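You operate a simulated robot arm through the tools that you are given. There is no shell and no other tool. Be economical: measure what you need, move in short steps, check, and stop when the job is done.

You run a simulated robot arm. Do the job below in one go: nothing can be reset, and whatever is moved stays where it is left.

JOB
Tidy up at the top of the hobby table. At the end: the long brown block is in the top pedestal drawer; the blue card pack (marked "NOTES") from the top of the hobby table is on the top of the desk; whatever was shut is shut again. Leave all else as you found it, and nothing knocked over.

Only the result counts: the job must be done as asked and must still hold three seconds after the hand-in. Knocking over, shifting, dropping, spilling or breaking anything else fails it.

ROBOT AND FRAMES
A 6-joint arm with a two-finger parallel gripper, fixed in place. Base frame: the origin is at the foot of the arm, x ahead of it, y to its left, z up. Lengths are in mm, angles in rad, forces in N, time in s.
With the tool pointing down near the work surface it reaches from about 280 to 740 mm from the base axis. Its first joint turns from -1.152 to 1.152 rad. Payload 2.45 kg.
The tool frame sits at the grasp point between the pads (the TCP): z along the fingers, y along the line on which they close. The tips reach 24 mm beyond it. The gripper opens to 68 mm. The fingers are 17 mm wide and 10 mm thick; the gripper's body (40 by 70 mm) begins 41 mm behind the TCP.
Orientation is that of the tool frame in the base frame, as a unit quaternion [w, x, y, z]. With the fingers straight down and closing along the base's y, the tool's x points along the base's -x, its y along +y and its z along -z.

CONTROLS
- The arm moves only by the tool servo_tool. Its argument "increments" is a list of rows, each an object (a shift or turn left out is 0, a gripper value left out holds the last) with "translation": the shift along the tool's x, y, z in mm, a list of three; "dr": the turn, a rotation vector about the tool's x, y, z in rad, a list of three; "gripper": the finger opening in mm, from 0 to 68. In form: [{"translation": [tx, ty, tz], "dr": [rx, ry, rz], "gripper": gripper}, ...]. A call has 1 to 10 rows; each row is the pose to reach, as a shift and turn from the pose commanded when the call began, along the tool's axes at that moment. A row lasts 0.2 s, in which the tool goes at most 50 mm and 0.15 rad; a call with a longer step from one row to the next is refused whole, and so is a gripper value outside its range. A pose out of reach is approached as far as the arm can. The call stops where the force on the tool passes 40 N (or 10 N more than at its start, if that is more) or the arm is blocked; 0.2 s more then pass. The fingers move at their own pace (about 108 mm/s each) and stop on an object; they squeeze with about 32 N. The grip force told is the motor's: it shows also when the fingers shut on nothing. Time passes only in rows, and 0.2 s behind the last, so rows that repeat a pose let the fingers close. It gives the time, the measured TCP pose, the force on the tool (base axes), the opening and the grip force at its end, in the units of the frame above (readings bear some noise).
- Cameras (640 x 400 px; columns grow to the right, rows downward): "scene" is fixed at [88.8, 423.1, 1425.6]; the picture's right is [-0.97, 0.23, 0.00], its down [0.22, 0.91, -0.36] and it looks along [-0.08, -0.35, -0.93] (base axes); focal length 214 px, centre (320, 200). "wrist" rides on the gripper at [84, 11, -75] in the tool frame; the picture's right is [-0.13, 0.99, 0.00], its down [-0.60, -0.08, -0.79] and it looks along [-0.79, -0.10, 0.61] (tool axes); focal length 251 px, centre (320, 200). There is no depth. A picture from a camera that has moved, and an enlarged one, comes with that camera's place and axes in the base frame and with its lens. The place of the scene camera against the robot may be out by one fixed shift of up to 12 mm in any direction.
- get_image(camera): a new picture of that camera. No time passes.
- enlarge(camera, box): a new picture of the part [left, top, right, bottom] of that camera's present view, enlarged. No time passes.
- hand_in(): hands the job in; it is judged then, once.

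Work in short steps. Places have to be worked out from the pictures, the camera data and where the tool is seen: move nearer, look again, correct. Check each grasp and each placing, and mend what went wrong. You have 120 turns and 76 pictures in all, those below and enlarged ones among them. Open the gripper and draw the arm clear of the work before you hand the job in, unless the task says otherwise; then end with one line.

The tools are called after "Request:" by a JSON object that holds its "api" and its "payload". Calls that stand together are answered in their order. servo_tool: Moves the arm, as the interface text tells. Its arguments: {"type":"object","properties":{"increments":{"type":"array"}},"required":["increments"]} The other tools are called the same way: get_image (camera) takes a picture; enlarge (camera, box) takes an enlarged picture of a part of a camera's view; hand_in () hands the job in.

At the start:

```text
time_s: 0.0
tool_pos: [434.5, -19.7, 1075.6]
tcp_rot: [0.001, 0.001, 1.0, 0.001]
wrist_force: [-0.7, -0.1, -0.5]
gripper_width: 68.0
grasp_force: 0.0
```

scene: 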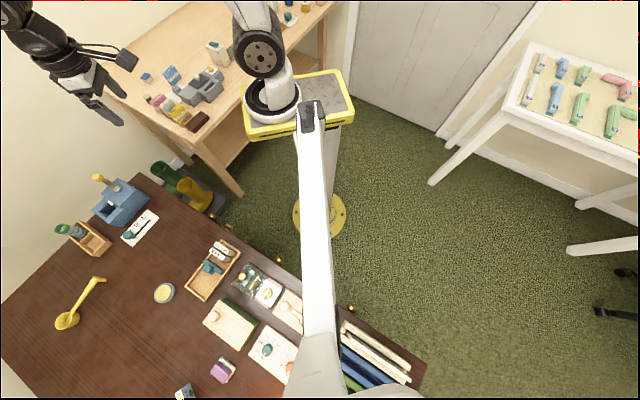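
wrist: 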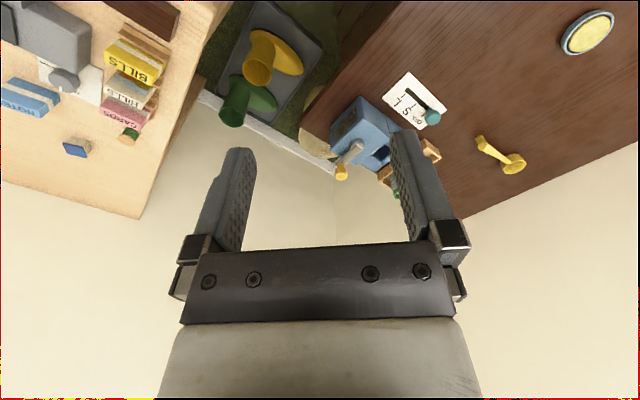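

I'll look closely at the hobby table and the desk front for the drawers.

Request:
{"api": "enlarge", "payload": {"camera": "scene", "box": [110, 30, 270, 140]}}

Request:
{"api": "enlarge", "payload": {"camera": "scene", "box": [150, 160, 430, 400]}}

Request:
{"api": "enlarge", "payload": {"camera": "wrist", "box": [0, 0, 240, 200]}}

```text
3.64 times, centred on (190, 85) of scene
camera zoom: at [88.8, 423.1, 1425.6], right [-0.97, 0.23, 0.0], down [0.22, 0.91, -0.36], along [-0.08, -0.35, -0.93], focal length 780 px, centre (793, 618)
```

zoom: 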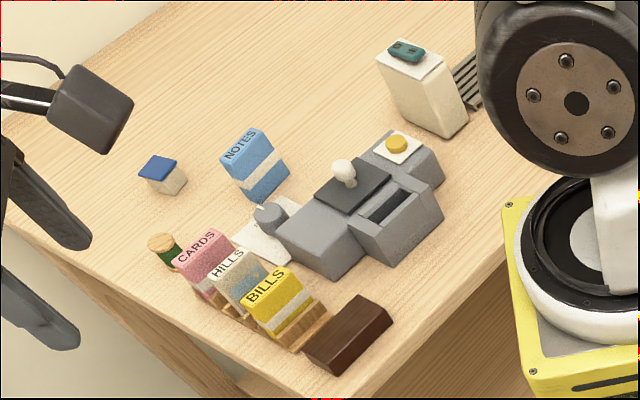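

```text
1.67 times, centred on (290, 280) of scene
camera zoom: at [88.8, 423.1, 1425.6], right [-0.97, 0.23, 0.0], down [0.22, 0.91, -0.36], along [-0.08, -0.35, -0.93], focal length 358 px, centre (370, 67)
```

zoom: 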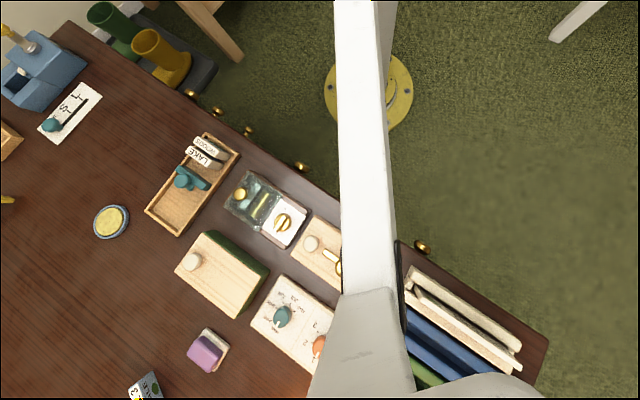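

```text
2.00 times, centred on (120, 100) of wrist
camera zoom: at [351.3, -8.1, 1150.1], right [0.13, 0.99, 0.0], down [0.6, -0.08, 0.79], along [0.79, -0.1, -0.61], focal length 503 px, centre (720, 400)
```

zoom: 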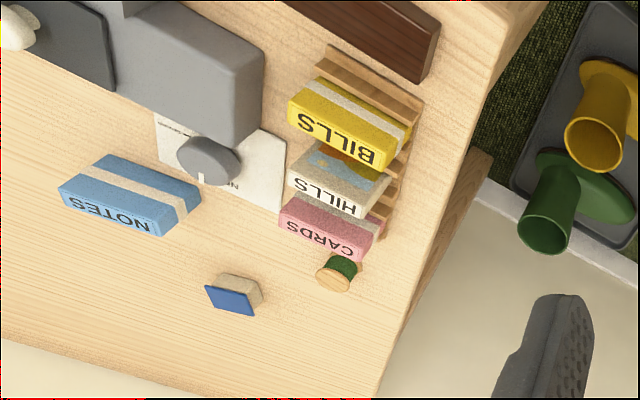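

The brown block is at the hobby table's near edge and NOTES lies behind it. The desk front runs diagonally with brass knobs. I'll swing the arm towards the desk front, staying high, to see the drawers.

Request:
{"api": "servo_tool", "payload": {"increments": [{"translation": [24, 28, 8], "dr": [0, 0, -0.091]}, {"translation": [48, 56, 17], "dr": [0, 0, -0.182]}, {"translation": [72, 85, 25], "dr": [0, 0, -0.273]}, {"translation": [96, 113, 34], "dr": [0, 0, -0.364]}, {"translation": [120, 141, 42], "dr": [0, 0, -0.455]}, {"translation": [144, 169, 50], "dr": [0, 0, -0.546]}, {"translation": [168, 197, 59], "dr": [0, 0, -0.637]}, {"translation": [192, 226, 67], "dr": [0, 0, -0.728]}, {"translation": [216, 254, 76], "dr": [0, 0, -0.82]}]}}

Request:
{"api": "get_image", "payload": {"camera": "wrist"}}

Request:
{"api": "get_image", "payload": {"camera": "scene"}}

```text
time_s: 2.0
tool_pos: [224.1, 230.6, 998.8]
tcp_rot: [0.001, -0.399, 0.917, 0.0]
wrist_force: [0.2, -0.6, -0.2]
gripper_width: 67.8
grasp_force: 0.1
out of reach, approached as far as the arm can: row 6, 7, 9
```

```text
70 pictures are left
camera wrist: at [158.7, 177.5, 1073.9], right [-0.64, 0.77, 0.0], down [0.47, 0.39, 0.79], along [0.61, 0.51, -0.61], focal length 251 px, centre (320, 200)
```

wrist: 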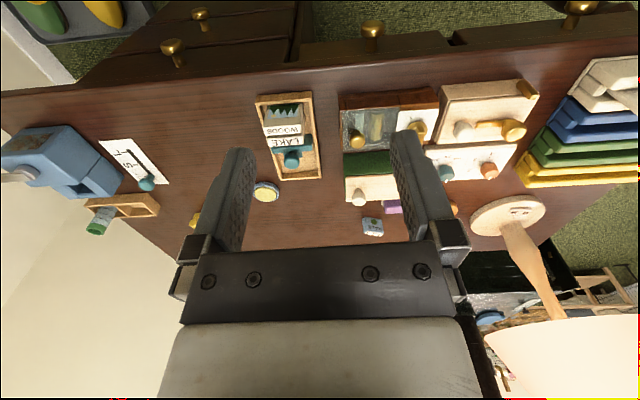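

```text
69 pictures are left
```

scene: 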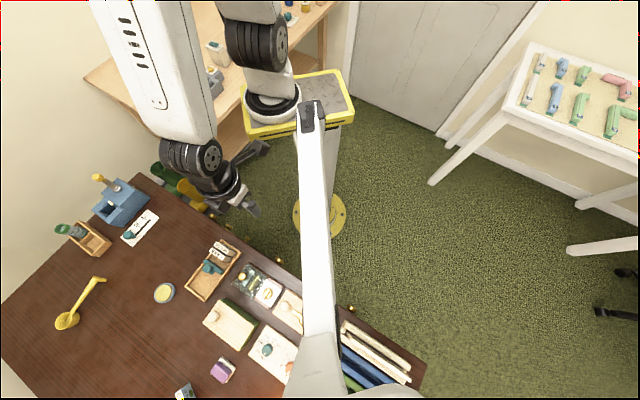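

Two pedestal knobs appear stacked on the left; I triangulate the top one at about (430, 108, 653), with the desk front facing (-0.7, -0.71). I'll move closer in front of it to measure.

Request:
{"api": "servo_tool", "payload": {"increments": [{"translation": [3, -29, 25]}, {"translation": [6, -58, 50]}, {"translation": [9, -88, 75]}, {"translation": [11, -117, 100]}, {"translation": [14, -146, 124]}, {"translation": [17, -175, 149]}, {"translation": [20, -205, 174]}, {"translation": [22, -234, 199]}]}}

Request:
{"api": "get_image", "payload": {"camera": "wrist"}}

Request:
{"api": "get_image", "payload": {"camera": "scene"}}

```text
time_s: 3.8
tool_pos: [381.5, 54.8, 802.0]
tcp_rot: [0.0, -0.399, 0.917, 0.0]
wrist_force: [-0.4, 0.1, -0.2]
gripper_width: 67.9
grasp_force: 0.1
```

```text
68 pictures are left
camera wrist: at [316.7, 2.1, 877.2], right [-0.64, 0.77, 0.0], down [0.47, 0.39, 0.79], along [0.61, 0.51, -0.61], focal length 251 px, centre (320, 200)
```

wrist: 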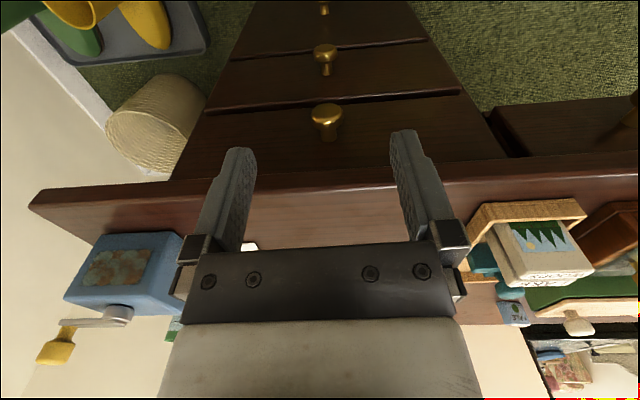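

```text
67 pictures are left
```

scene: 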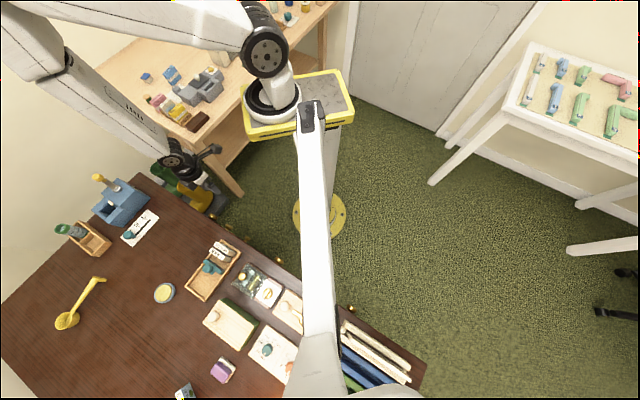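

The view gives three pedestal drawers, top knob at (431, 108, 646), desk yawed 45°, desktop overhanging the drawer front by about 10 mm. I'll approach with the tool tilted about 0.65 rad so that the gripper body clears the desktop edge.

Request:
{"api": "servo_tool", "payload": {"increments": [{"translation": [-4, 0, 18], "dr": [0.002, -0.13, 0.007]}, {"translation": [-9, 0, 36], "dr": [0.005, -0.26, 0.014]}, {"translation": [-13, 1, 54], "dr": [0.007, -0.39, 0.021]}, {"translation": [-17, 1, 72], "dr": [0.01, -0.52, 0.029]}, {"translation": [-21, 1, 90], "dr": [0.012, -0.65, 0.036], "gripper": 60}]}}

Request:
{"api": "get_image", "payload": {"camera": "wrist"}}

```text
time_s: 5.0
tool_pos: [397.1, 71.4, 711.0]
tcp_rot: [0.295, -0.362, 0.876, 0.123]
wrist_force: [-0.4, 0.0, 0.6]
gripper_width: 60.2
grasp_force: 0.0
```

```text
66 pictures are left
camera wrist: at [310.4, 0.3, 719.0], right [-0.63, 0.78, 0.08], down [0.05, -0.06, 1.0], along [0.78, 0.63, -0.01], focal length 251 px, centre (320, 200)
```

wrist: 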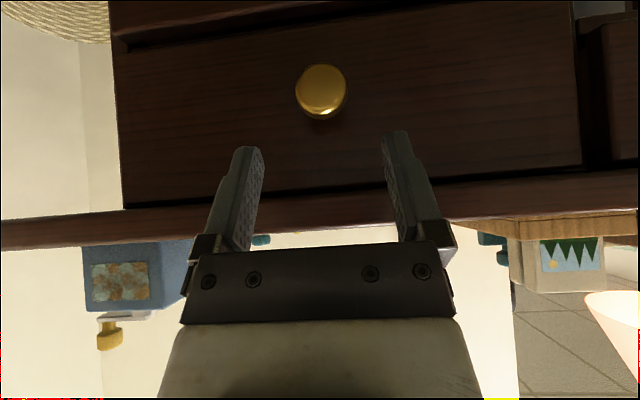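

Knob head is straight ahead along the tool axis, ~81 mm away. I advance 68 mm (so the tips clear the drawer front) and then close.

Request:
{"api": "servo_tool", "payload": {"increments": [{"translation": [0, 0, 20]}, {"translation": [0, 1, 40]}, {"translation": [0, 1, 58]}, {"translation": [0, 1, 68]}, {"translation": [0, 1, 68]}]}}

Request:
{"api": "get_image", "payload": {"camera": "wrist"}}

```text
time_s: 6.2
tool_pos: [426.1, 99.9, 657.5]
tcp_rot: [0.296, -0.362, 0.875, 0.123]
wrist_force: [0.3, 0.0, -0.4]
gripper_width: 59.9
grasp_force: 0.1
```

```text
65 pictures are left
camera wrist: at [338.2, 28.5, 665.3], right [-0.63, 0.78, 0.08], down [0.06, -0.06, 1.0], along [0.78, 0.63, -0.01], focal length 251 px, centre (320, 200)
```

wrist: 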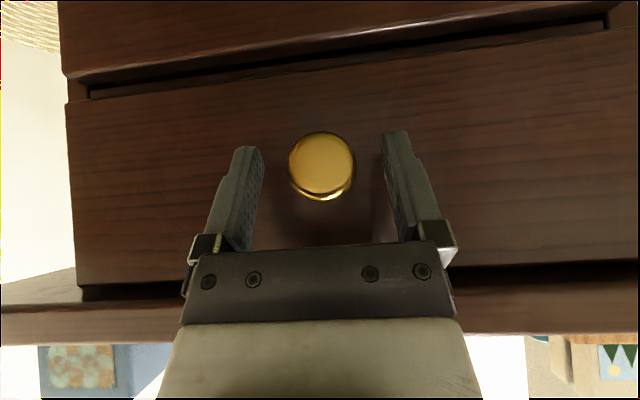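

Head is between the pads. Closing on it, then checking.

Request:
{"api": "servo_tool", "payload": {"increments": [{"gripper": 20}, {"gripper": 20}, {"gripper": 20}]}}

Request:
{"api": "get_image", "payload": {"camera": "wrist"}}

```text
time_s: 7.0
tool_pos: [424.1, 100.5, 658.2]
tcp_rot: [0.295, -0.362, 0.876, 0.122]
wrist_force: [-3.2, 6.5, -3.3]
gripper_width: 33.4
grasp_force: 45.4
```

```text
64 pictures are left
camera wrist: at [337.7, 28.4, 665.5], right [-0.63, 0.77, 0.08], down [0.06, -0.06, 1.0], along [0.78, 0.63, -0.01], focal length 251 px, centre (320, 200)
```

wrist: 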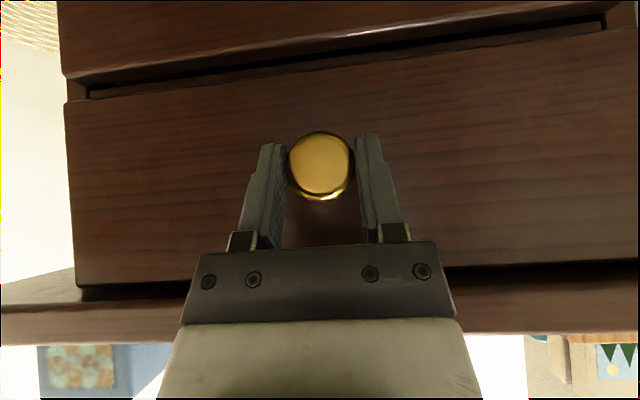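

Gripped at 33 mm. Pulling straight out 60 mm along the drawer's axis first.

Request:
{"api": "servo_tool", "payload": {"increments": [{"translation": [8, 0, -6]}, {"translation": [16, 0, -12]}, {"translation": [24, 0, -18]}, {"translation": [32, 0, -24]}, {"translation": [40, 0, -30]}, {"translation": [48, 0, -36]}]}}

Request:
{"api": "get_image", "payload": {"camera": "wrist"}}

```text
time_s: 8.4
tool_pos: [383.6, 58.0, 657.7]
tcp_rot: [0.295, -0.361, 0.876, 0.121]
wrist_force: [2.9, -0.5, -23.3]
gripper_width: 33.5
grasp_force: 45.1
```

```text
63 pictures are left
camera wrist: at [295.2, -13.4, 665.7], right [-0.62, 0.78, 0.08], down [0.06, -0.05, 1.0], along [0.78, 0.63, -0.01], focal length 251 px, centre (320, 200)
```

wrist: 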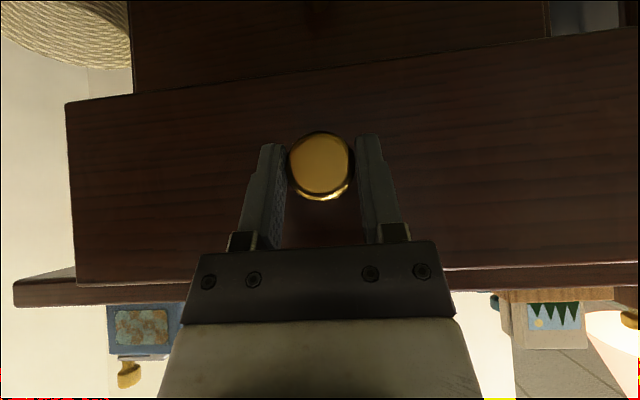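

Drawer follows. There's a 23 N vertical load, so I lower by about 1 mm as I continue pulling.

Request:
{"api": "servo_tool", "payload": {"increments": [{"translation": [8.6, 0, -5.2]}, {"translation": [16.6, 0, -11.2]}, {"translation": [24.6, 0, -17.2]}, {"translation": [32.6, 0, -23.2]}, {"translation": [40.6, 0, -29.2]}, {"translation": [48.6, 0, -35.2]}, {"translation": [56.6, 0, -41.2]}, {"translation": [64.6, 0, -47.3]}]}}

Request:
{"api": "get_image", "payload": {"camera": "scene"}}

```text
time_s: 10.1
tool_pos: [333.9, 9.2, 655.3]
tcp_rot: [0.296, -0.361, 0.876, 0.121]
wrist_force: [-0.9, 0.0, 2.9]
gripper_width: 33.7
grasp_force: 44.9
stopped in row 8: the force on the tool passed its limit (the readings are from after the stop); the commanded pose is now the measured one
```

```text
62 pictures are left
```

scene: 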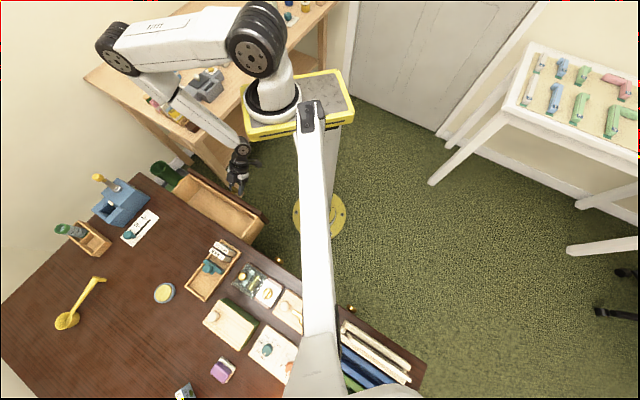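

It stopped at 128 mm open, likely the end stop. Looking at the opened drawer.

Request:
{"api": "enlarge", "payload": {"camera": "scene", "box": [130, 130, 290, 230]}}

```text
4.00 times, centred on (210, 180) of scene
camera zoom: at [88.8, 423.1, 1425.6], right [-0.97, 0.23, 0.0], down [0.22, 0.91, -0.36], along [-0.08, -0.35, -0.93], focal length 858 px, centre (760, 280)
```

zoom: 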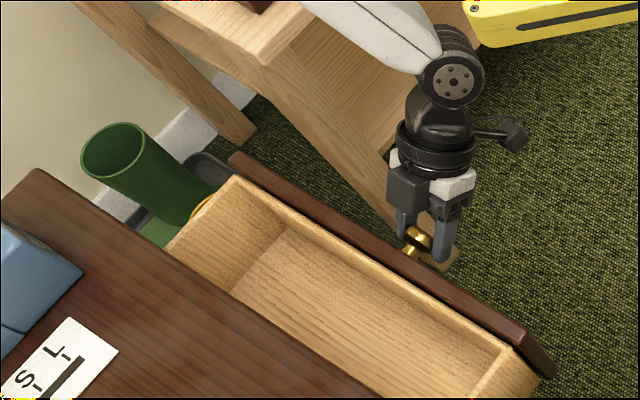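

Drawer is open 128 mm, empty and wide. Releasing the knob, backing off and rising.

Request:
{"api": "servo_tool", "payload": {"increments": [{"gripper": 62}, {"gripper": 62}, {"translation": [8, 0, -6]}, {"translation": [12, 0, -25]}, {"translation": [-4, 0, -47]}, {"translation": [-28, 0, -79]}, {"translation": [-53, 0, -111]}, {"translation": [-77, 0, -143]}]}}

Request:
{"api": "get_image", "payload": {"camera": "wrist"}}

```text
time_s: 11.8
tool_pos: [315.9, -7.2, 815.5]
tcp_rot: [0.297, -0.362, 0.875, 0.123]
wrist_force: [-0.8, 0.3, 0.6]
gripper_width: 62.1
grasp_force: 0.0
```

```text
60 pictures are left
camera wrist: at [228.0, -78.2, 823.8], right [-0.63, 0.78, 0.08], down [0.05, -0.06, 1.0], along [0.78, 0.63, -0.01], focal length 251 px, centre (320, 200)
```

wrist: 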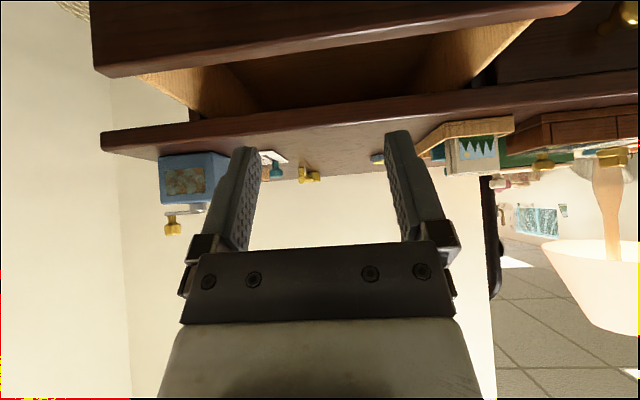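

Drawer stays open. Now I straighten the tool while rising to z≈950.

Request:
{"api": "servo_tool", "payload": {"increments": [{"translation": [-16, 0, -22], "dr": [0, 0.13, 0]}, {"translation": [-33, 0, -43], "dr": [0, 0.26, 0]}, {"translation": [-49, 0, -65], "dr": [0, 0.39, 0]}, {"translation": [-65, 0, -86], "dr": [0, 0.52, 0]}, {"translation": [-82, 0, -108], "dr": [0, 0.65, 0]}]}}

```text
time_s: 13.1
tool_pos: [365.7, -1.4, 922.0]
tcp_rot: [0.07, -0.381, 0.921, 0.028]
wrist_force: [-0.2, 0.4, -0.5]
gripper_width: 61.9
grasp_force: 0.1
out of reach, approached as far as the arm can: row 1, 2, 3, 4, 5
```

The arm was near a reach limit; I move outward and remove the leftover tilt.

Request:
{"api": "servo_tool", "payload": {"increments": [{"translation": [0, -35, 0], "dr": [0, 0.07, 0]}, {"translation": [0, -70, 0], "dr": [0, 0.15, 0]}]}}

```text
time_s: 13.7
tool_pos: [379.2, -47.0, 884.3]
tcp_rot: [0.025, -0.383, 0.924, -0.002]
wrist_force: [-0.6, -0.1, -0.1]
gripper_width: 61.9
grasp_force: 0.1
out of reach, approached as far as the arm can: row 1, 2
```

Still reach-limited in this yaw; I turn the tool back toward the arm plane.

Request:
{"api": "servo_tool", "payload": {"increments": [{"dr": [0, 0, 0.15]}, {"dr": [0, 0, 0.3]}, {"dr": [0, 0, 0.45]}, {"dr": [0, 0, 0.6]}, {"dr": [0, 0, 0.75]}, {"dr": [0, 0, 0.9]}]}}

Request:
{"api": "get_image", "payload": {"camera": "scene"}}

```text
time_s: 15.1
tool_pos: [426.8, -106.1, 931.7]
tcp_rot: [-0.022, -0.309, 0.935, -0.17]
wrist_force: [-1.9, 2.2, -0.9]
gripper_width: 62.1
grasp_force: 0.1
out of reach, approached as far as the arm can: row 1, 2, 3, 4, 5
```

```text
59 pictures are left
```

scene: 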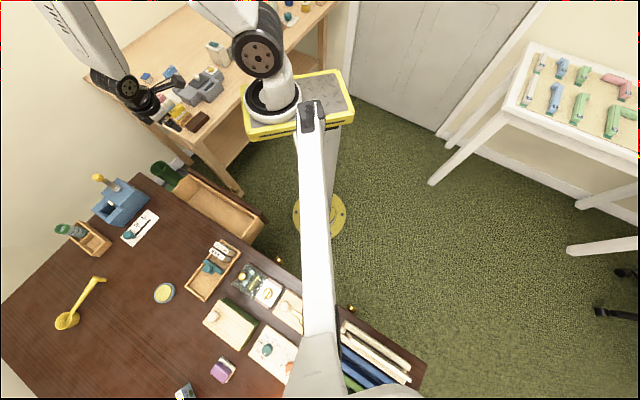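

Letting it settle with a null move.

Request:
{"api": "servo_tool", "payload": {"increments": [{}, {}, {}]}}

```text
time_s: 15.8
tool_pos: [400.3, -57.7, 922.3]
tcp_rot: [-0.038, 0.058, 0.997, -0.03]
wrist_force: [0.4, -0.2, 0.7]
gripper_width: 62.0
grasp_force: 0.1
```

Now I clean up the orientation (yaw about -0.5, straight down) and move toward the hobby table to view it.

Request:
{"api": "servo_tool", "payload": {"increments": [{"translation": [9, -39, -13], "dr": [-0.026, -0.02, 0.128]}, {"translation": [18, -77, -25], "dr": [-0.052, -0.039, 0.256]}, {"translation": [27, -116, -38], "dr": [-0.078, -0.059, 0.384]}, {"translation": [27, -116, -38], "dr": [-0.078, -0.059, 0.384]}]}}

Request:
{"api": "get_image", "payload": {"camera": "wrist"}}

```text
time_s: 16.9
tool_pos: [360.6, -171.1, 969.6]
tcp_rot: [0.0, 0.247, 0.969, 0.0]
wrist_force: [0.1, -0.5, 0.3]
gripper_width: 61.9
grasp_force: 0.1
```

```text
58 pictures are left
camera wrist: at [291.8, -120.0, 1042.5], right [0.59, 0.81, 0.0], down [0.49, -0.36, 0.79], along [0.64, -0.47, -0.61], focal length 251 px, centre (320, 200)
```

wrist: 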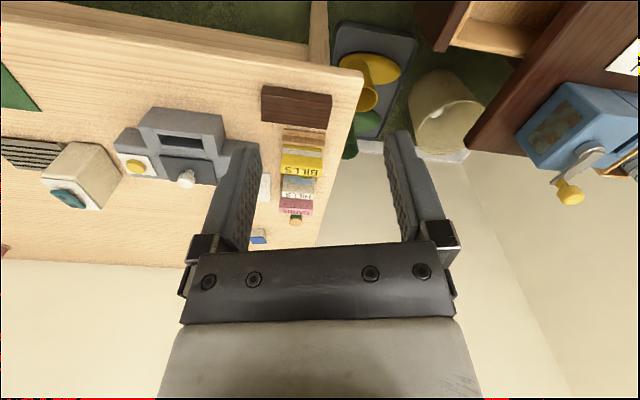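

The block is clearly visible at the table edge; enlarging to measure corners.

Request:
{"api": "enlarge", "payload": {"camera": "wrist", "box": [220, 60, 380, 160]}}

```text
4.00 times, centred on (300, 110) of wrist
camera zoom: at [291.8, -120.0, 1042.5], right [0.59, 0.81, 0.0], down [0.49, -0.36, 0.79], along [0.64, -0.47, -0.61], focal length 1006 px, centre (400, 560)
```

zoom: 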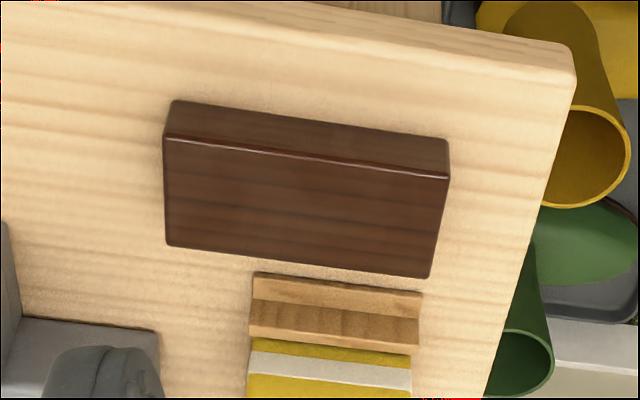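

Block: about 88×37×22 mm, centred near (424, -254), long axis along 45°. The card rack sits close behind it, so I move above with fingers aligned across the block to judge the gap.

Request:
{"api": "servo_tool", "payload": {"increments": [{"translation": [-7.7, -4, 10], "dr": [0, 0, -0.143]}, {"translation": [-15.4, -8, 20], "dr": [0, 0, -0.286]}, {"translation": [-23, -12, 30], "dr": [0, 0, -0.428]}, {"translation": [-31, -16, 40], "dr": [0, 0, -0.571]}, {"translation": [-38, -19, 50], "dr": [0, 0, -0.714]}, {"translation": [-46, -23, 60], "dr": [0, 0, -0.857]}, {"translation": [-54, -27, 70], "dr": [0, 0, -1.0]}, {"translation": [-61, -31, 80], "dr": [0, 0, -1.142]}, {"translation": [-69, -35, 90], "dr": [0, 0, -1.285]}, {"translation": [-69, -35, 90], "dr": [0, 0, -1.285]}]}}

Request:
{"api": "get_image", "payload": {"camera": "wrist"}}

```text
time_s: 19.1
tool_pos: [405.7, -234.8, 877.7]
tcp_rot: [0.0, -0.385, 0.923, 0.0]
wrist_force: [-0.2, -0.5, 0.9]
gripper_width: 62.2
grasp_force: 0.1
```

```text
56 pictures are left
camera wrist: at [338.7, -285.5, 952.0], right [-0.61, 0.79, 0.0], down [0.48, 0.37, 0.79], along [0.63, 0.48, -0.61], focal length 251 px, centre (320, 200)
```

wrist: 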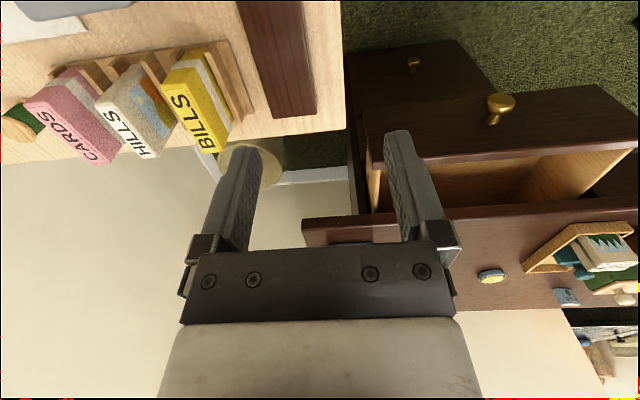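

Request:
{"api": "enlarge", "payload": {"camera": "wrist", "box": [150, 0, 350, 125]}}

```text
3.20 times, centred on (250, 62) of wrist
camera zoom: at [338.7, -285.5, 952.0], right [-0.61, 0.79, 0.0], down [0.48, 0.37, 0.79], along [0.63, 0.48, -0.61], focal length 805 px, centre (544, 640)
```

zoom: 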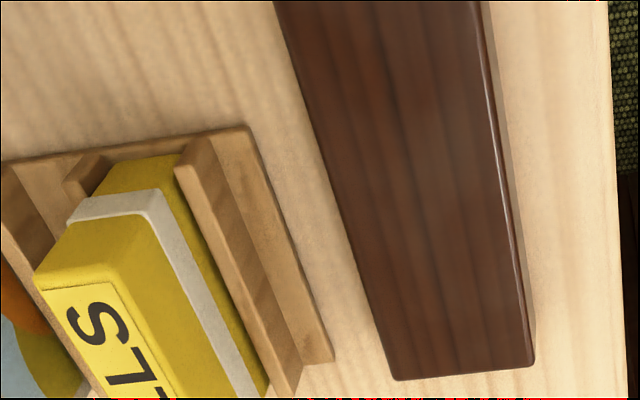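

Gap to the rack base is about 22 mm, enough for one finger at a 48 mm opening. Moving over the block centre and down to z≈805 for a check.

Request:
{"api": "servo_tool", "payload": {"increments": [{"translation": [1, -13, 10], "gripper": 48}, {"translation": [2, -27, 20]}, {"translation": [2, -27, 45]}, {"translation": [2, -27, 72]}, {"translation": [2, -27, 72]}]}}

Request:
{"api": "get_image", "payload": {"camera": "wrist"}}

Request:
{"api": "enlarge", "payload": {"camera": "scene", "box": [130, 60, 250, 150]}}

```text
time_s: 20.2
tool_pos: [424.2, -252.3, 804.6]
tcp_rot: [0.001, -0.383, 0.924, -0.001]
wrist_force: [-0.7, 0.1, 0.0]
gripper_width: 48.0
grasp_force: 0.0
```

```text
54 pictures are left
camera wrist: at [357.8, -303.9, 880.2], right [-0.61, 0.79, 0.0], down [0.48, 0.37, 0.79], along [0.63, 0.48, -0.61], focal length 251 px, centre (320, 200)
```

wrist: 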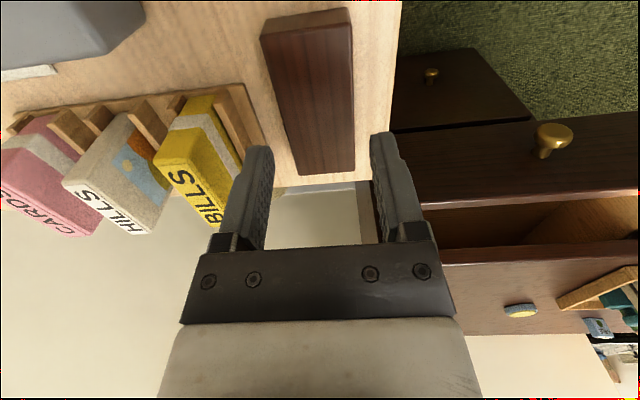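

```text
4.44 times, centred on (190, 105) of scene
camera zoom: at [88.8, 423.1, 1425.6], right [-0.97, 0.23, 0.0], down [0.22, 0.91, -0.36], along [-0.08, -0.35, -0.93], focal length 953 px, centre (898, 622)
```

zoom: 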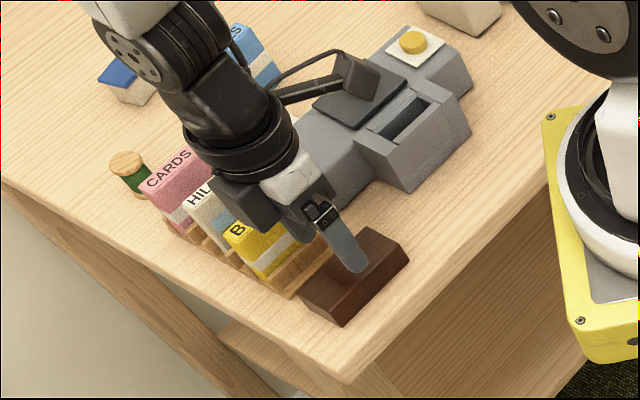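

Alignment is good (TCP at w=478 vs block 480). Descending to z≈769 with a small correction, then closing.

Request:
{"api": "servo_tool", "payload": {"increments": [{"translation": [2, -1.7, 12]}, {"translation": [2, -1.7, 24]}, {"translation": [2, -1.7, 35]}, {"translation": [2, -1.7, 35]}]}}

Request:
{"api": "get_image", "payload": {"camera": "wrist"}}

```text
time_s: 21.2
tool_pos: [423.2, -257.0, 771.5]
tcp_rot: [0.001, -0.383, 0.924, -0.001]
wrist_force: [0.2, 1.0, 0.4]
gripper_width: 47.9
grasp_force: 0.0
```

```text
52 pictures are left
camera wrist: at [356.7, -307.8, 846.4], right [-0.61, 0.79, 0.0], down [0.48, 0.37, 0.79], along [0.63, 0.48, -0.61], focal length 251 px, centre (320, 200)
```

wrist: 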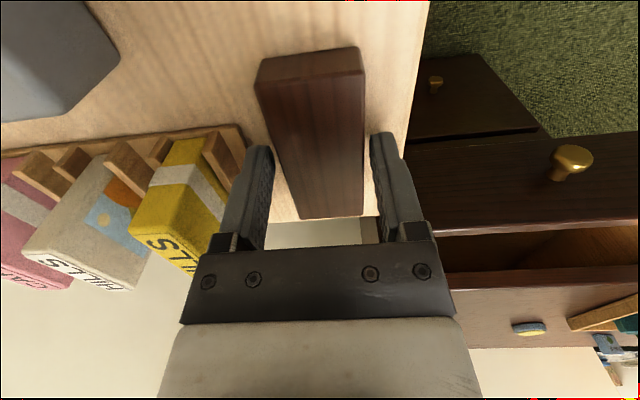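

Fingers straddle the block without touching the rack. Closing.

Request:
{"api": "servo_tool", "payload": {"increments": [{"gripper": 28}, {"gripper": 28}, {"gripper": 28}]}}

```text
time_s: 22.1
tool_pos: [424.3, -256.3, 772.0]
tcp_rot: [0.0, -0.383, 0.924, 0.0]
wrist_force: [0.1, 0.0, -0.2]
gripper_width: 38.9
grasp_force: 32.2
```

Gripped at 38.9 mm. Lifting 110 mm and checking.

Request:
{"api": "servo_tool", "payload": {"increments": [{"translation": [0, 0, -15]}, {"translation": [0, 0, -40]}, {"translation": [0, 0, -75]}, {"translation": [0, 0, -110]}, {"translation": [0, 0, -110]}]}}

Request:
{"api": "get_image", "payload": {"camera": "wrist"}}

Request:
{"api": "get_image", "payload": {"camera": "scene"}}

```text
time_s: 23.2
tool_pos: [427.9, -258.0, 883.1]
tcp_rot: [0.0, -0.383, 0.924, 0.0]
wrist_force: [0.0, -0.9, 0.0]
gripper_width: 28.2
grasp_force: 0.2
```

```text
51 pictures are left
camera wrist: at [360.3, -308.7, 958.5], right [-0.61, 0.79, 0.0], down [0.48, 0.37, 0.79], along [0.63, 0.48, -0.61], focal length 251 px, centre (320, 200)
```

wrist: 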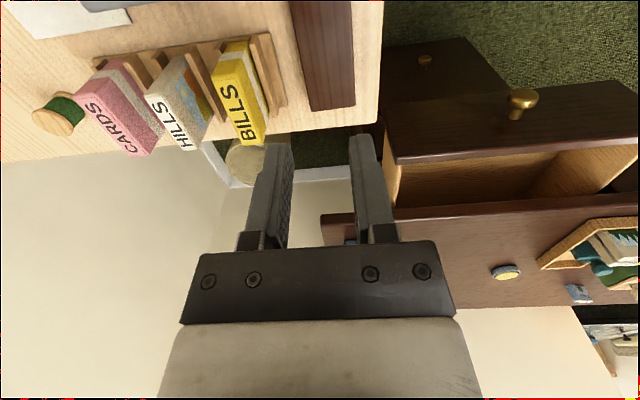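

```text
50 pictures are left
```

scene: 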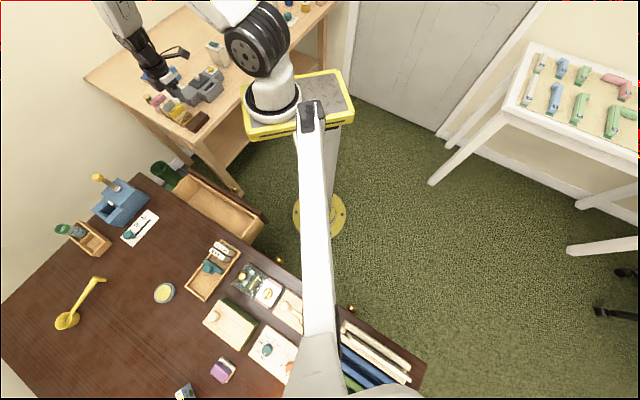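

The block slipped out and stays on the table. I need its position again and a deeper grip.

Request:
{"api": "enlarge", "payload": {"camera": "wrist", "box": [230, 0, 390, 120]}}

Request:
{"api": "enlarge", "payload": {"camera": "scene", "box": [130, 60, 250, 150]}}

```text
3.33 times, centred on (310, 60) of wrist
camera zoom: at [360.3, -308.7, 958.5], right [-0.61, 0.79, 0.0], down [0.48, 0.37, 0.79], along [0.63, 0.48, -0.61], focal length 838 px, centre (353, 667)
```

zoom: 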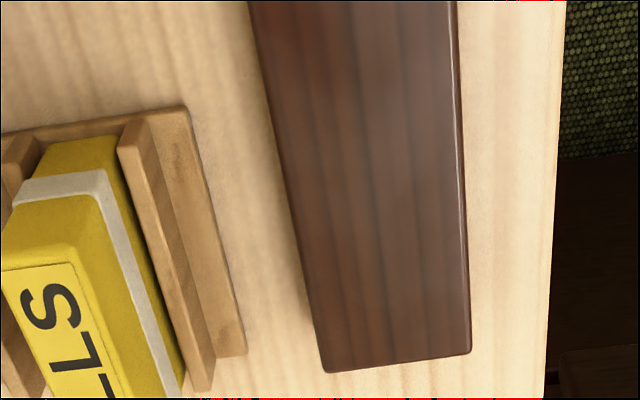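

```text
4.44 times, centred on (190, 105) of scene
camera zoom: at [88.8, 423.1, 1425.6], right [-0.97, 0.23, 0.0], down [0.22, 0.91, -0.36], along [-0.08, -0.35, -0.93], focal length 953 px, centre (898, 622)
```

zoom: 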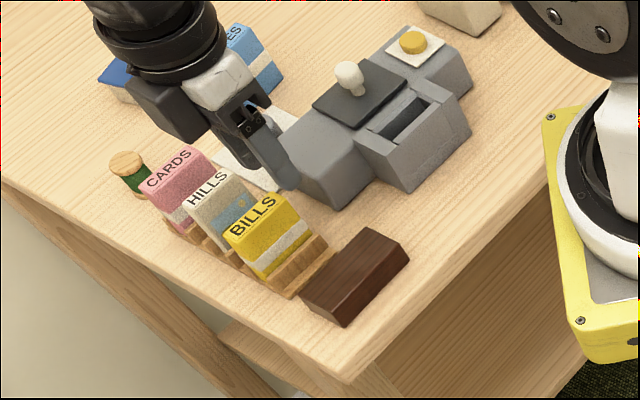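

Block hasn't shifted. Reopening and re-aligning above it, then descending to z≈785 for a check.

Request:
{"api": "servo_tool", "payload": {"increments": [{"translation": [0, 3, 0], "gripper": 48}, {"translation": [1, 5, 20]}, {"translation": [1, 5, 60]}, {"translation": [1, 5, 98]}, {"translation": [1, 5, 98]}, {"translation": [1, 5, 98]}]}}

Request:
{"api": "get_image", "payload": {"camera": "wrist"}}

```text
time_s: 24.6
tool_pos: [424.0, -259.4, 781.7]
tcp_rot: [0.0, -0.383, 0.924, 0.0]
wrist_force: [0.1, 0.5, 0.4]
gripper_width: 48.0
grasp_force: 0.0
```

```text
47 pictures are left
camera wrist: at [356.5, -310.7, 858.7], right [-0.61, 0.79, 0.0], down [0.48, 0.37, 0.79], along [0.63, 0.48, -0.61], focal length 251 px, centre (320, 200)
```

wrist: 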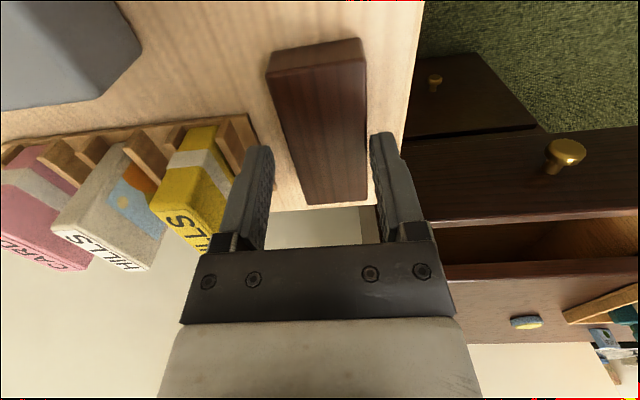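

Block centre is about 4 mm to the right (-w) of the gripper centre. Correcting and descending gently to z≈766.

Request:
{"api": "servo_tool", "payload": {"increments": [{"translation": [1, 4, 0]}, {"translation": [1, 4, 6]}, {"translation": [1, 4, 11]}, {"translation": [1, 4, 16]}, {"translation": [1, 4, 16]}]}}

```text
time_s: 25.9
tool_pos: [418.3, -252.1, 767.1]
tcp_rot: [0.0, -0.383, 0.924, 0.0]
wrist_force: [0.2, 0.2, 0.2]
gripper_width: 48.0
grasp_force: 0.1
```

Request:
{"api": "servo_tool", "payload": {"increments": [{"translation": [0, 0, 2]}, {"translation": [0, 0, 2], "gripper": 20}, {"translation": [0, 0, 2], "gripper": 20}, {"translation": [0, 0, 2], "gripper": 20}]}}

Request:
{"api": "get_image", "payload": {"camera": "wrist"}}

```text
time_s: 26.9
tool_pos: [416.2, -251.2, 766.0]
tcp_rot: [0.0, -0.383, 0.924, 0.0]
wrist_force: [-0.5, 0.0, 4.5]
gripper_width: 39.2
grasp_force: 32.0
```

```text
46 pictures are left
camera wrist: at [349.3, -303.9, 841.2], right [-0.61, 0.79, 0.0], down [0.48, 0.37, 0.79], along [0.63, 0.48, -0.61], focal length 251 px, centre (320, 200)
```

wrist: 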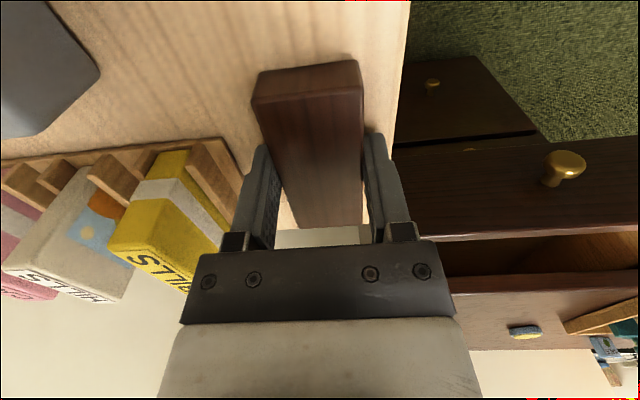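

Fingertips just reach the table and the grip is firm. Lifting slowly.

Request:
{"api": "servo_tool", "payload": {"increments": [{"translation": [0, 0, -2]}, {"translation": [0, 0, -5]}, {"translation": [0, 0, -9]}, {"translation": [0, 0, -14]}, {"translation": [0, 0, -20]}, {"translation": [0, 0, -26]}, {"translation": [0, 0, -32]}]}}

Request:
{"api": "get_image", "payload": {"camera": "wrist"}}

```text
time_s: 28.4
tool_pos: [415.9, -251.2, 798.2]
tcp_rot: [0.001, -0.383, 0.924, 0.0]
wrist_force: [-0.7, 0.8, -0.1]
gripper_width: 39.0
grasp_force: 31.2
```

```text
45 pictures are left
camera wrist: at [348.8, -303.2, 873.7], right [-0.61, 0.79, 0.0], down [0.48, 0.37, 0.79], along [0.63, 0.48, -0.61], focal length 251 px, centre (320, 200)
```

wrist: 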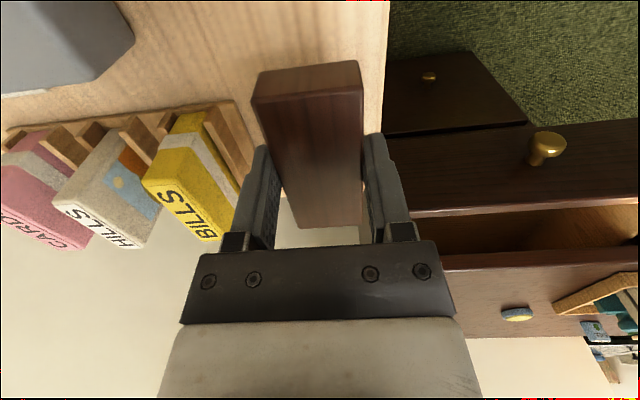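

Block is held. Carrying it over the open drawer at z≈880, turning 90° so its length runs along the drawer's width.

Request:
{"api": "servo_tool", "payload": {"increments": [{"translation": [0, 0, -30]}, {"translation": [-24, 27, -60], "dr": [0, 0, 0.14]}, {"translation": [-48, 54, -80], "dr": [0, 0, 0.28]}, {"translation": [-73, 81, -80], "dr": [0, 0, 0.43]}, {"translation": [-97, 108, -80], "dr": [0, 0, 0.58]}, {"translation": [-121, 135, -80], "dr": [0, 0, 0.73]}, {"translation": [-146, 162, -80], "dr": [0, 0, 0.88]}, {"translation": [-170, 189, -80], "dr": [0, 0, 1.03]}, {"translation": [-194, 216, -80], "dr": [0, 0, 1.18]}, {"translation": [-218, 242, -80], "dr": [0, 0, 1.32]}]}}

Request:
{"api": "servo_tool", "payload": {"increments": [{"dr": [0, 0, 0.12]}, {"dr": [0, 0, 0.245]}, {"dr": [0, 0, 0.245]}]}}

Request:
{"api": "get_image", "payload": {"camera": "wrist"}}

Request:
{"api": "get_image", "payload": {"camera": "scene"}}

```text
time_s: 30.6
tool_pos: [397.9, 73.1, 880.8]
tcp_rot: [0.002, 0.264, 0.965, 0.0]
wrist_force: [-0.4, 0.4, -0.8]
gripper_width: 39.2
grasp_force: 32.1
```

```text
time_s: 31.4
tool_pos: [397.5, 72.7, 879.7]
tcp_rot: [0.0, 0.38, 0.925, 0.0]
wrist_force: [1.6, 0.2, -0.7]
gripper_width: 38.9
grasp_force: 32.0
```

```text
44 pictures are left
camera wrist: at [346.1, 141.0, 953.8], right [0.79, 0.61, 0.0], down [0.37, -0.48, 0.79], along [0.49, -0.63, -0.61], focal length 251 px, centre (320, 200)
```

wrist: 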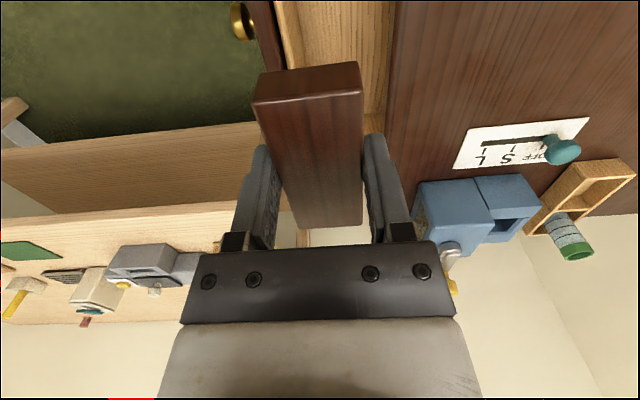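

```text
43 pictures are left
```

scene: 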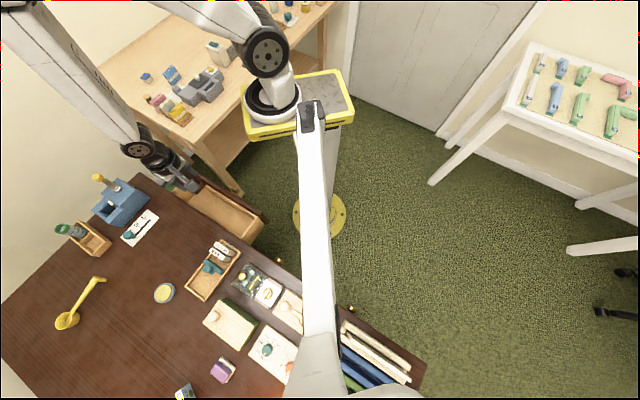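

Request:
{"api": "enlarge", "payload": {"camera": "wrist", "box": [220, 0, 420, 125]}}

Request:
{"api": "enlarge", "payload": {"camera": "scene", "box": [130, 120, 290, 250]}}

```text
3.20 times, centred on (320, 62) of wrist
camera zoom: at [346.1, 141.0, 953.8], right [0.79, 0.61, 0.0], down [0.37, -0.48, 0.79], along [0.49, -0.63, -0.61], focal length 805 px, centre (320, 640)
```

zoom: 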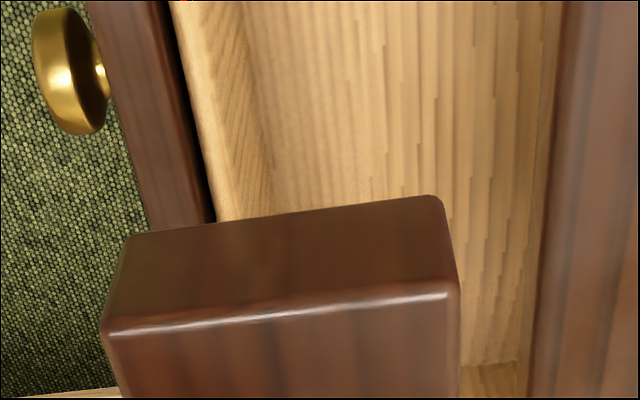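

```text
3.08 times, centred on (210, 185) of scene
camera zoom: at [88.8, 423.1, 1425.6], right [-0.97, 0.23, 0.0], down [0.22, 0.91, -0.36], along [-0.08, -0.35, -0.93], focal length 660 px, centre (658, 246)
```

zoom: 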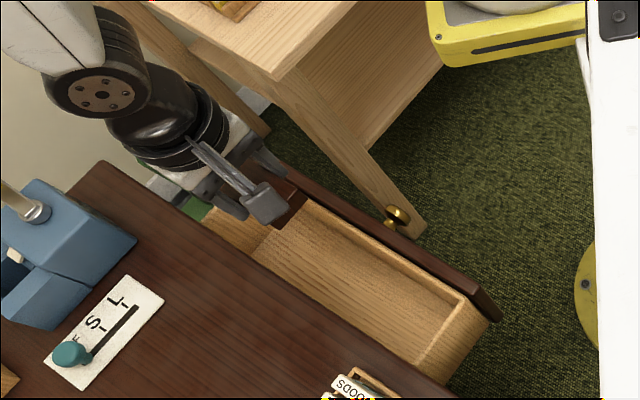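

Drawer opening spans n≈305–390 (front inner wall to desktop edge); I centre the block at n≈346 and lower to z≈725 for a check.

Request:
{"api": "servo_tool", "payload": {"increments": [{"translation": [0, 7, 20]}, {"translation": [0, 13.5, 45]}, {"translation": [0, 13.5, 80]}, {"translation": [0, 13.5, 115]}, {"translation": [0, 13.5, 150]}, {"translation": [0, 13.5, 155]}, {"translation": [0, 13.5, 155]}]}}

Request:
{"api": "get_image", "payload": {"camera": "wrist"}}

Request:
{"api": "enlarge", "payload": {"camera": "scene", "box": [130, 120, 290, 250]}}

```text
time_s: 33.0
tool_pos: [408.5, 84.2, 723.5]
tcp_rot: [0.0, 0.38, 0.925, 0.0]
wrist_force: [-0.1, 0.4, -0.8]
gripper_width: 39.2
grasp_force: 31.8
```

```text
40 pictures are left
camera wrist: at [356.0, 151.2, 798.0], right [0.79, 0.61, 0.0], down [0.37, -0.48, 0.79], along [0.49, -0.63, -0.61], focal length 251 px, centre (320, 200)
```

wrist: 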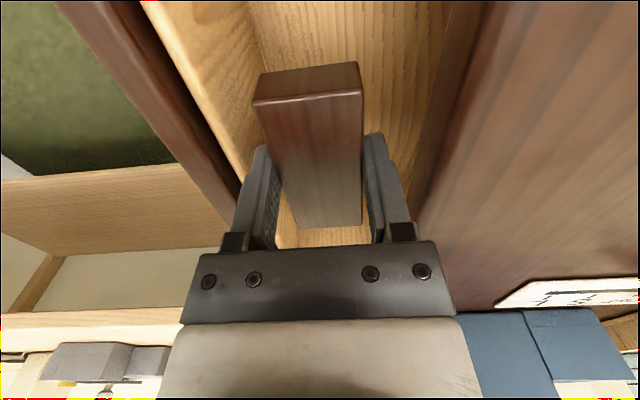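

```text
3.08 times, centred on (210, 185) of scene
camera zoom: at [88.8, 423.1, 1425.6], right [-0.97, 0.23, 0.0], down [0.22, 0.91, -0.36], along [-0.08, -0.35, -0.93], focal length 660 px, centre (658, 246)
```

zoom: 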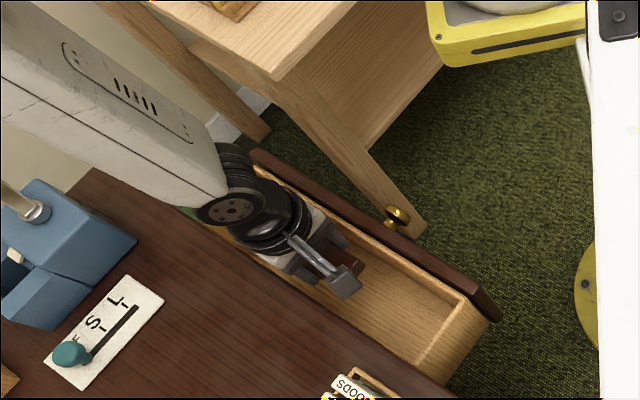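

Clearances look fine on all sides. Lowering gradually toward the drawer floor.

Request:
{"api": "servo_tool", "payload": {"increments": [{"translation": [0, -1, 20]}, {"translation": [0, -1, 40]}, {"translation": [0, -1, 55]}, {"translation": [0, -1, 65]}, {"translation": [0, -1, 70]}, {"translation": [0, -1, 70]}]}}

Request:
{"api": "get_image", "payload": {"camera": "wrist"}}

```text
time_s: 34.5
tool_pos: [407.4, 84.0, 654.8]
tcp_rot: [0.0, 0.379, 0.925, 0.0]
wrist_force: [-0.2, 0.0, 0.1]
gripper_width: 39.0
grasp_force: 31.6
```

```text
38 pictures are left
camera wrist: at [355.6, 150.8, 729.0], right [0.79, 0.61, 0.0], down [0.37, -0.48, 0.79], along [0.49, -0.63, -0.61], focal length 251 px, centre (320, 200)
```

wrist: 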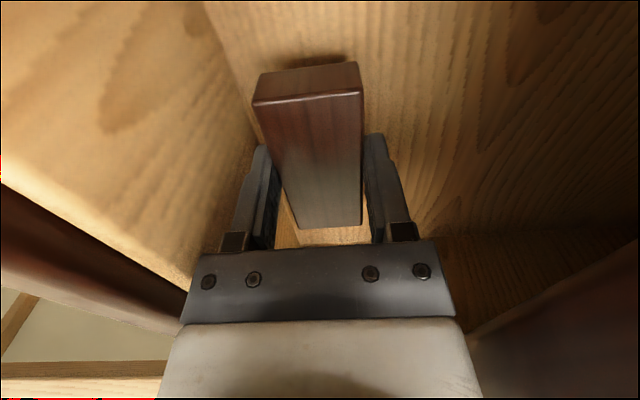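

Shadow shows the floor just beneath. Going down in small steps until contact.

Request:
{"api": "servo_tool", "payload": {"increments": [{"translation": [0, 0, 4]}, {"translation": [0, 0, 7]}, {"translation": [0, 0, 10]}, {"translation": [0, 0, 12]}, {"translation": [0, 0, 12]}]}}

Request:
{"api": "get_image", "payload": {"camera": "wrist"}}

```text
time_s: 35.6
tool_pos: [407.2, 81.6, 642.0]
tcp_rot: [0.0, 0.38, 0.925, -0.001]
wrist_force: [0.3, 0.7, 0.4]
gripper_width: 39.3
grasp_force: 32.0
```

```text
37 pictures are left
camera wrist: at [355.3, 149.1, 715.8], right [0.79, 0.61, 0.0], down [0.37, -0.48, 0.79], along [0.49, -0.63, -0.61], focal length 251 px, centre (320, 200)
```

wrist: 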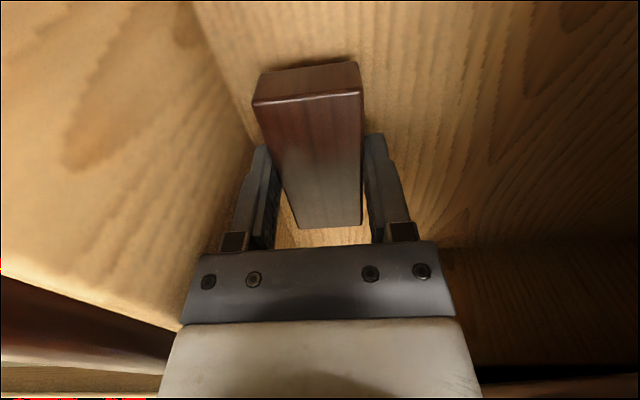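

Request:
{"api": "servo_tool", "payload": {"increments": [{"translation": [0, 0, 3]}, {"translation": [0, 0, 5]}, {"translation": [0, 0, 7]}, {"translation": [0, 0, 9]}, {"translation": [0, 0, 9]}]}}

Request:
{"api": "get_image", "payload": {"camera": "wrist"}}

```text
time_s: 36.9
tool_pos: [407.2, 82.0, 631.0]
tcp_rot: [0.0, 0.379, 0.925, 0.0]
wrist_force: [-0.8, -0.5, -0.1]
gripper_width: 39.4
grasp_force: 32.0
```

```text
36 pictures are left
camera wrist: at [354.8, 149.3, 706.0], right [0.79, 0.61, 0.0], down [0.37, -0.48, 0.79], along [0.49, -0.63, -0.61], focal length 251 px, centre (320, 200)
```

wrist: 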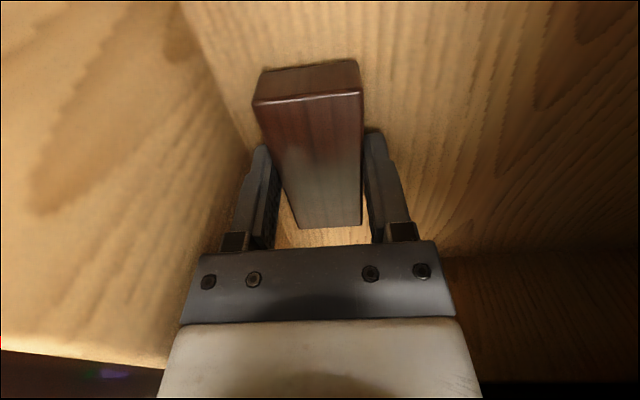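

Nearly touching. The front wall is close to one finger, so I shift 4 mm inward, lower to contact, then open only slightly.

Request:
{"api": "servo_tool", "payload": {"increments": [{"translation": [0, 4, 0]}, {"translation": [0, 4, 2]}, {"translation": [0, 4, 4]}, {"translation": [0, 4, 4]}]}}

```text
time_s: 37.9
tool_pos: [408.7, 84.1, 628.1]
tcp_rot: [0.0, 0.38, 0.925, 0.0]
wrist_force: [0.1, 0.8, -0.2]
gripper_width: 39.1
grasp_force: 32.1
```

Request:
{"api": "servo_tool", "payload": {"increments": [{"translation": [0, 0, 2]}, {"translation": [0, 0, 4]}, {"translation": [0, 0, 6]}, {"translation": [0, 0, 6]}]}}

Request:
{"api": "get_image", "payload": {"camera": "wrist"}}

```text
time_s: 38.6
tool_pos: [411.7, 85.5, 624.8]
tcp_rot: [0.001, 0.379, 0.925, 0.0]
wrist_force: [-2.7, 1.2, 7.9]
gripper_width: 39.1
grasp_force: 31.9
stopped in row 3: the force on the tool passed its limit (the readings are from after the stop); the commanded pose is now the measured one
```

```text
35 pictures are left
camera wrist: at [359.5, 152.9, 699.6], right [0.79, 0.61, 0.0], down [0.37, -0.48, 0.79], along [0.49, -0.63, -0.61], focal length 251 px, centre (320, 200)
```

wrist: 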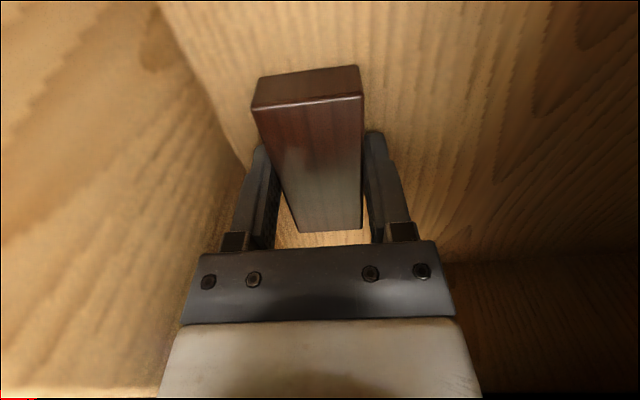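

Contact with the floor reached. Opening slightly and rising.

Request:
{"api": "servo_tool", "payload": {"increments": [{"gripper": 45}, {"gripper": 45}, {"translation": [0, 0, -8], "gripper": 45}, {"translation": [0, 0, -25]}, {"translation": [0, 0, -60]}, {"translation": [0, 0, -100]}, {"translation": [0, 0, -150]}, {"translation": [0, 0, -200]}, {"translation": [0, 0, -200]}]}}

Request:
{"api": "get_image", "payload": {"camera": "wrist"}}

Request:
{"api": "enlarge", "payload": {"camera": "scene", "box": [130, 120, 290, 250]}}

```text
time_s: 40.6
tool_pos: [410.0, 88.1, 825.4]
tcp_rot: [0.001, 0.379, 0.925, 0.0]
wrist_force: [-0.9, -0.2, 0.3]
gripper_width: 44.9
grasp_force: 0.1
```

```text
34 pictures are left
camera wrist: at [358.0, 153.7, 898.9], right [0.79, 0.61, 0.0], down [0.37, -0.48, 0.79], along [0.49, -0.63, -0.61], focal length 251 px, centre (320, 200)
```

wrist: 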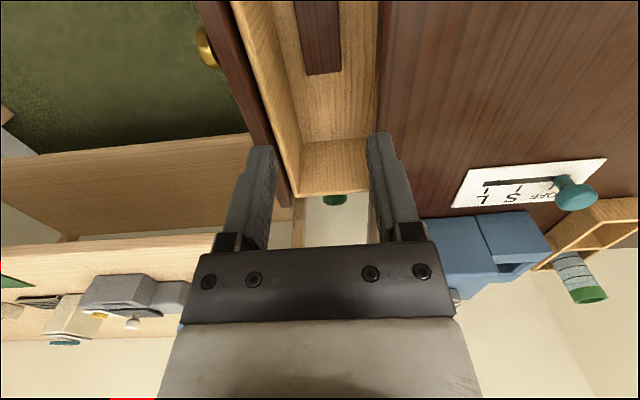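

```text
3.08 times, centred on (210, 185) of scene
camera zoom: at [88.8, 423.1, 1425.6], right [-0.97, 0.23, 0.0], down [0.22, 0.91, -0.36], along [-0.08, -0.35, -0.93], focal length 660 px, centre (658, 246)
```

zoom: 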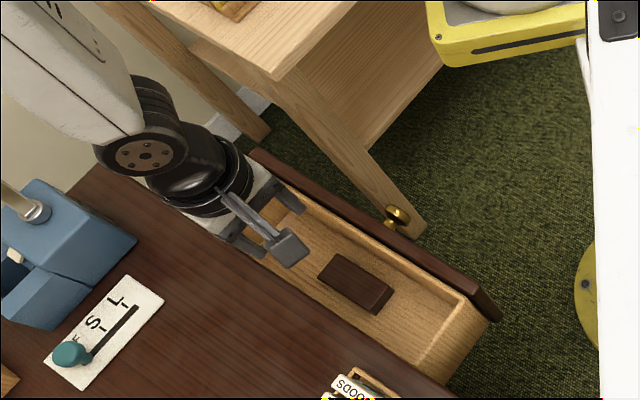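

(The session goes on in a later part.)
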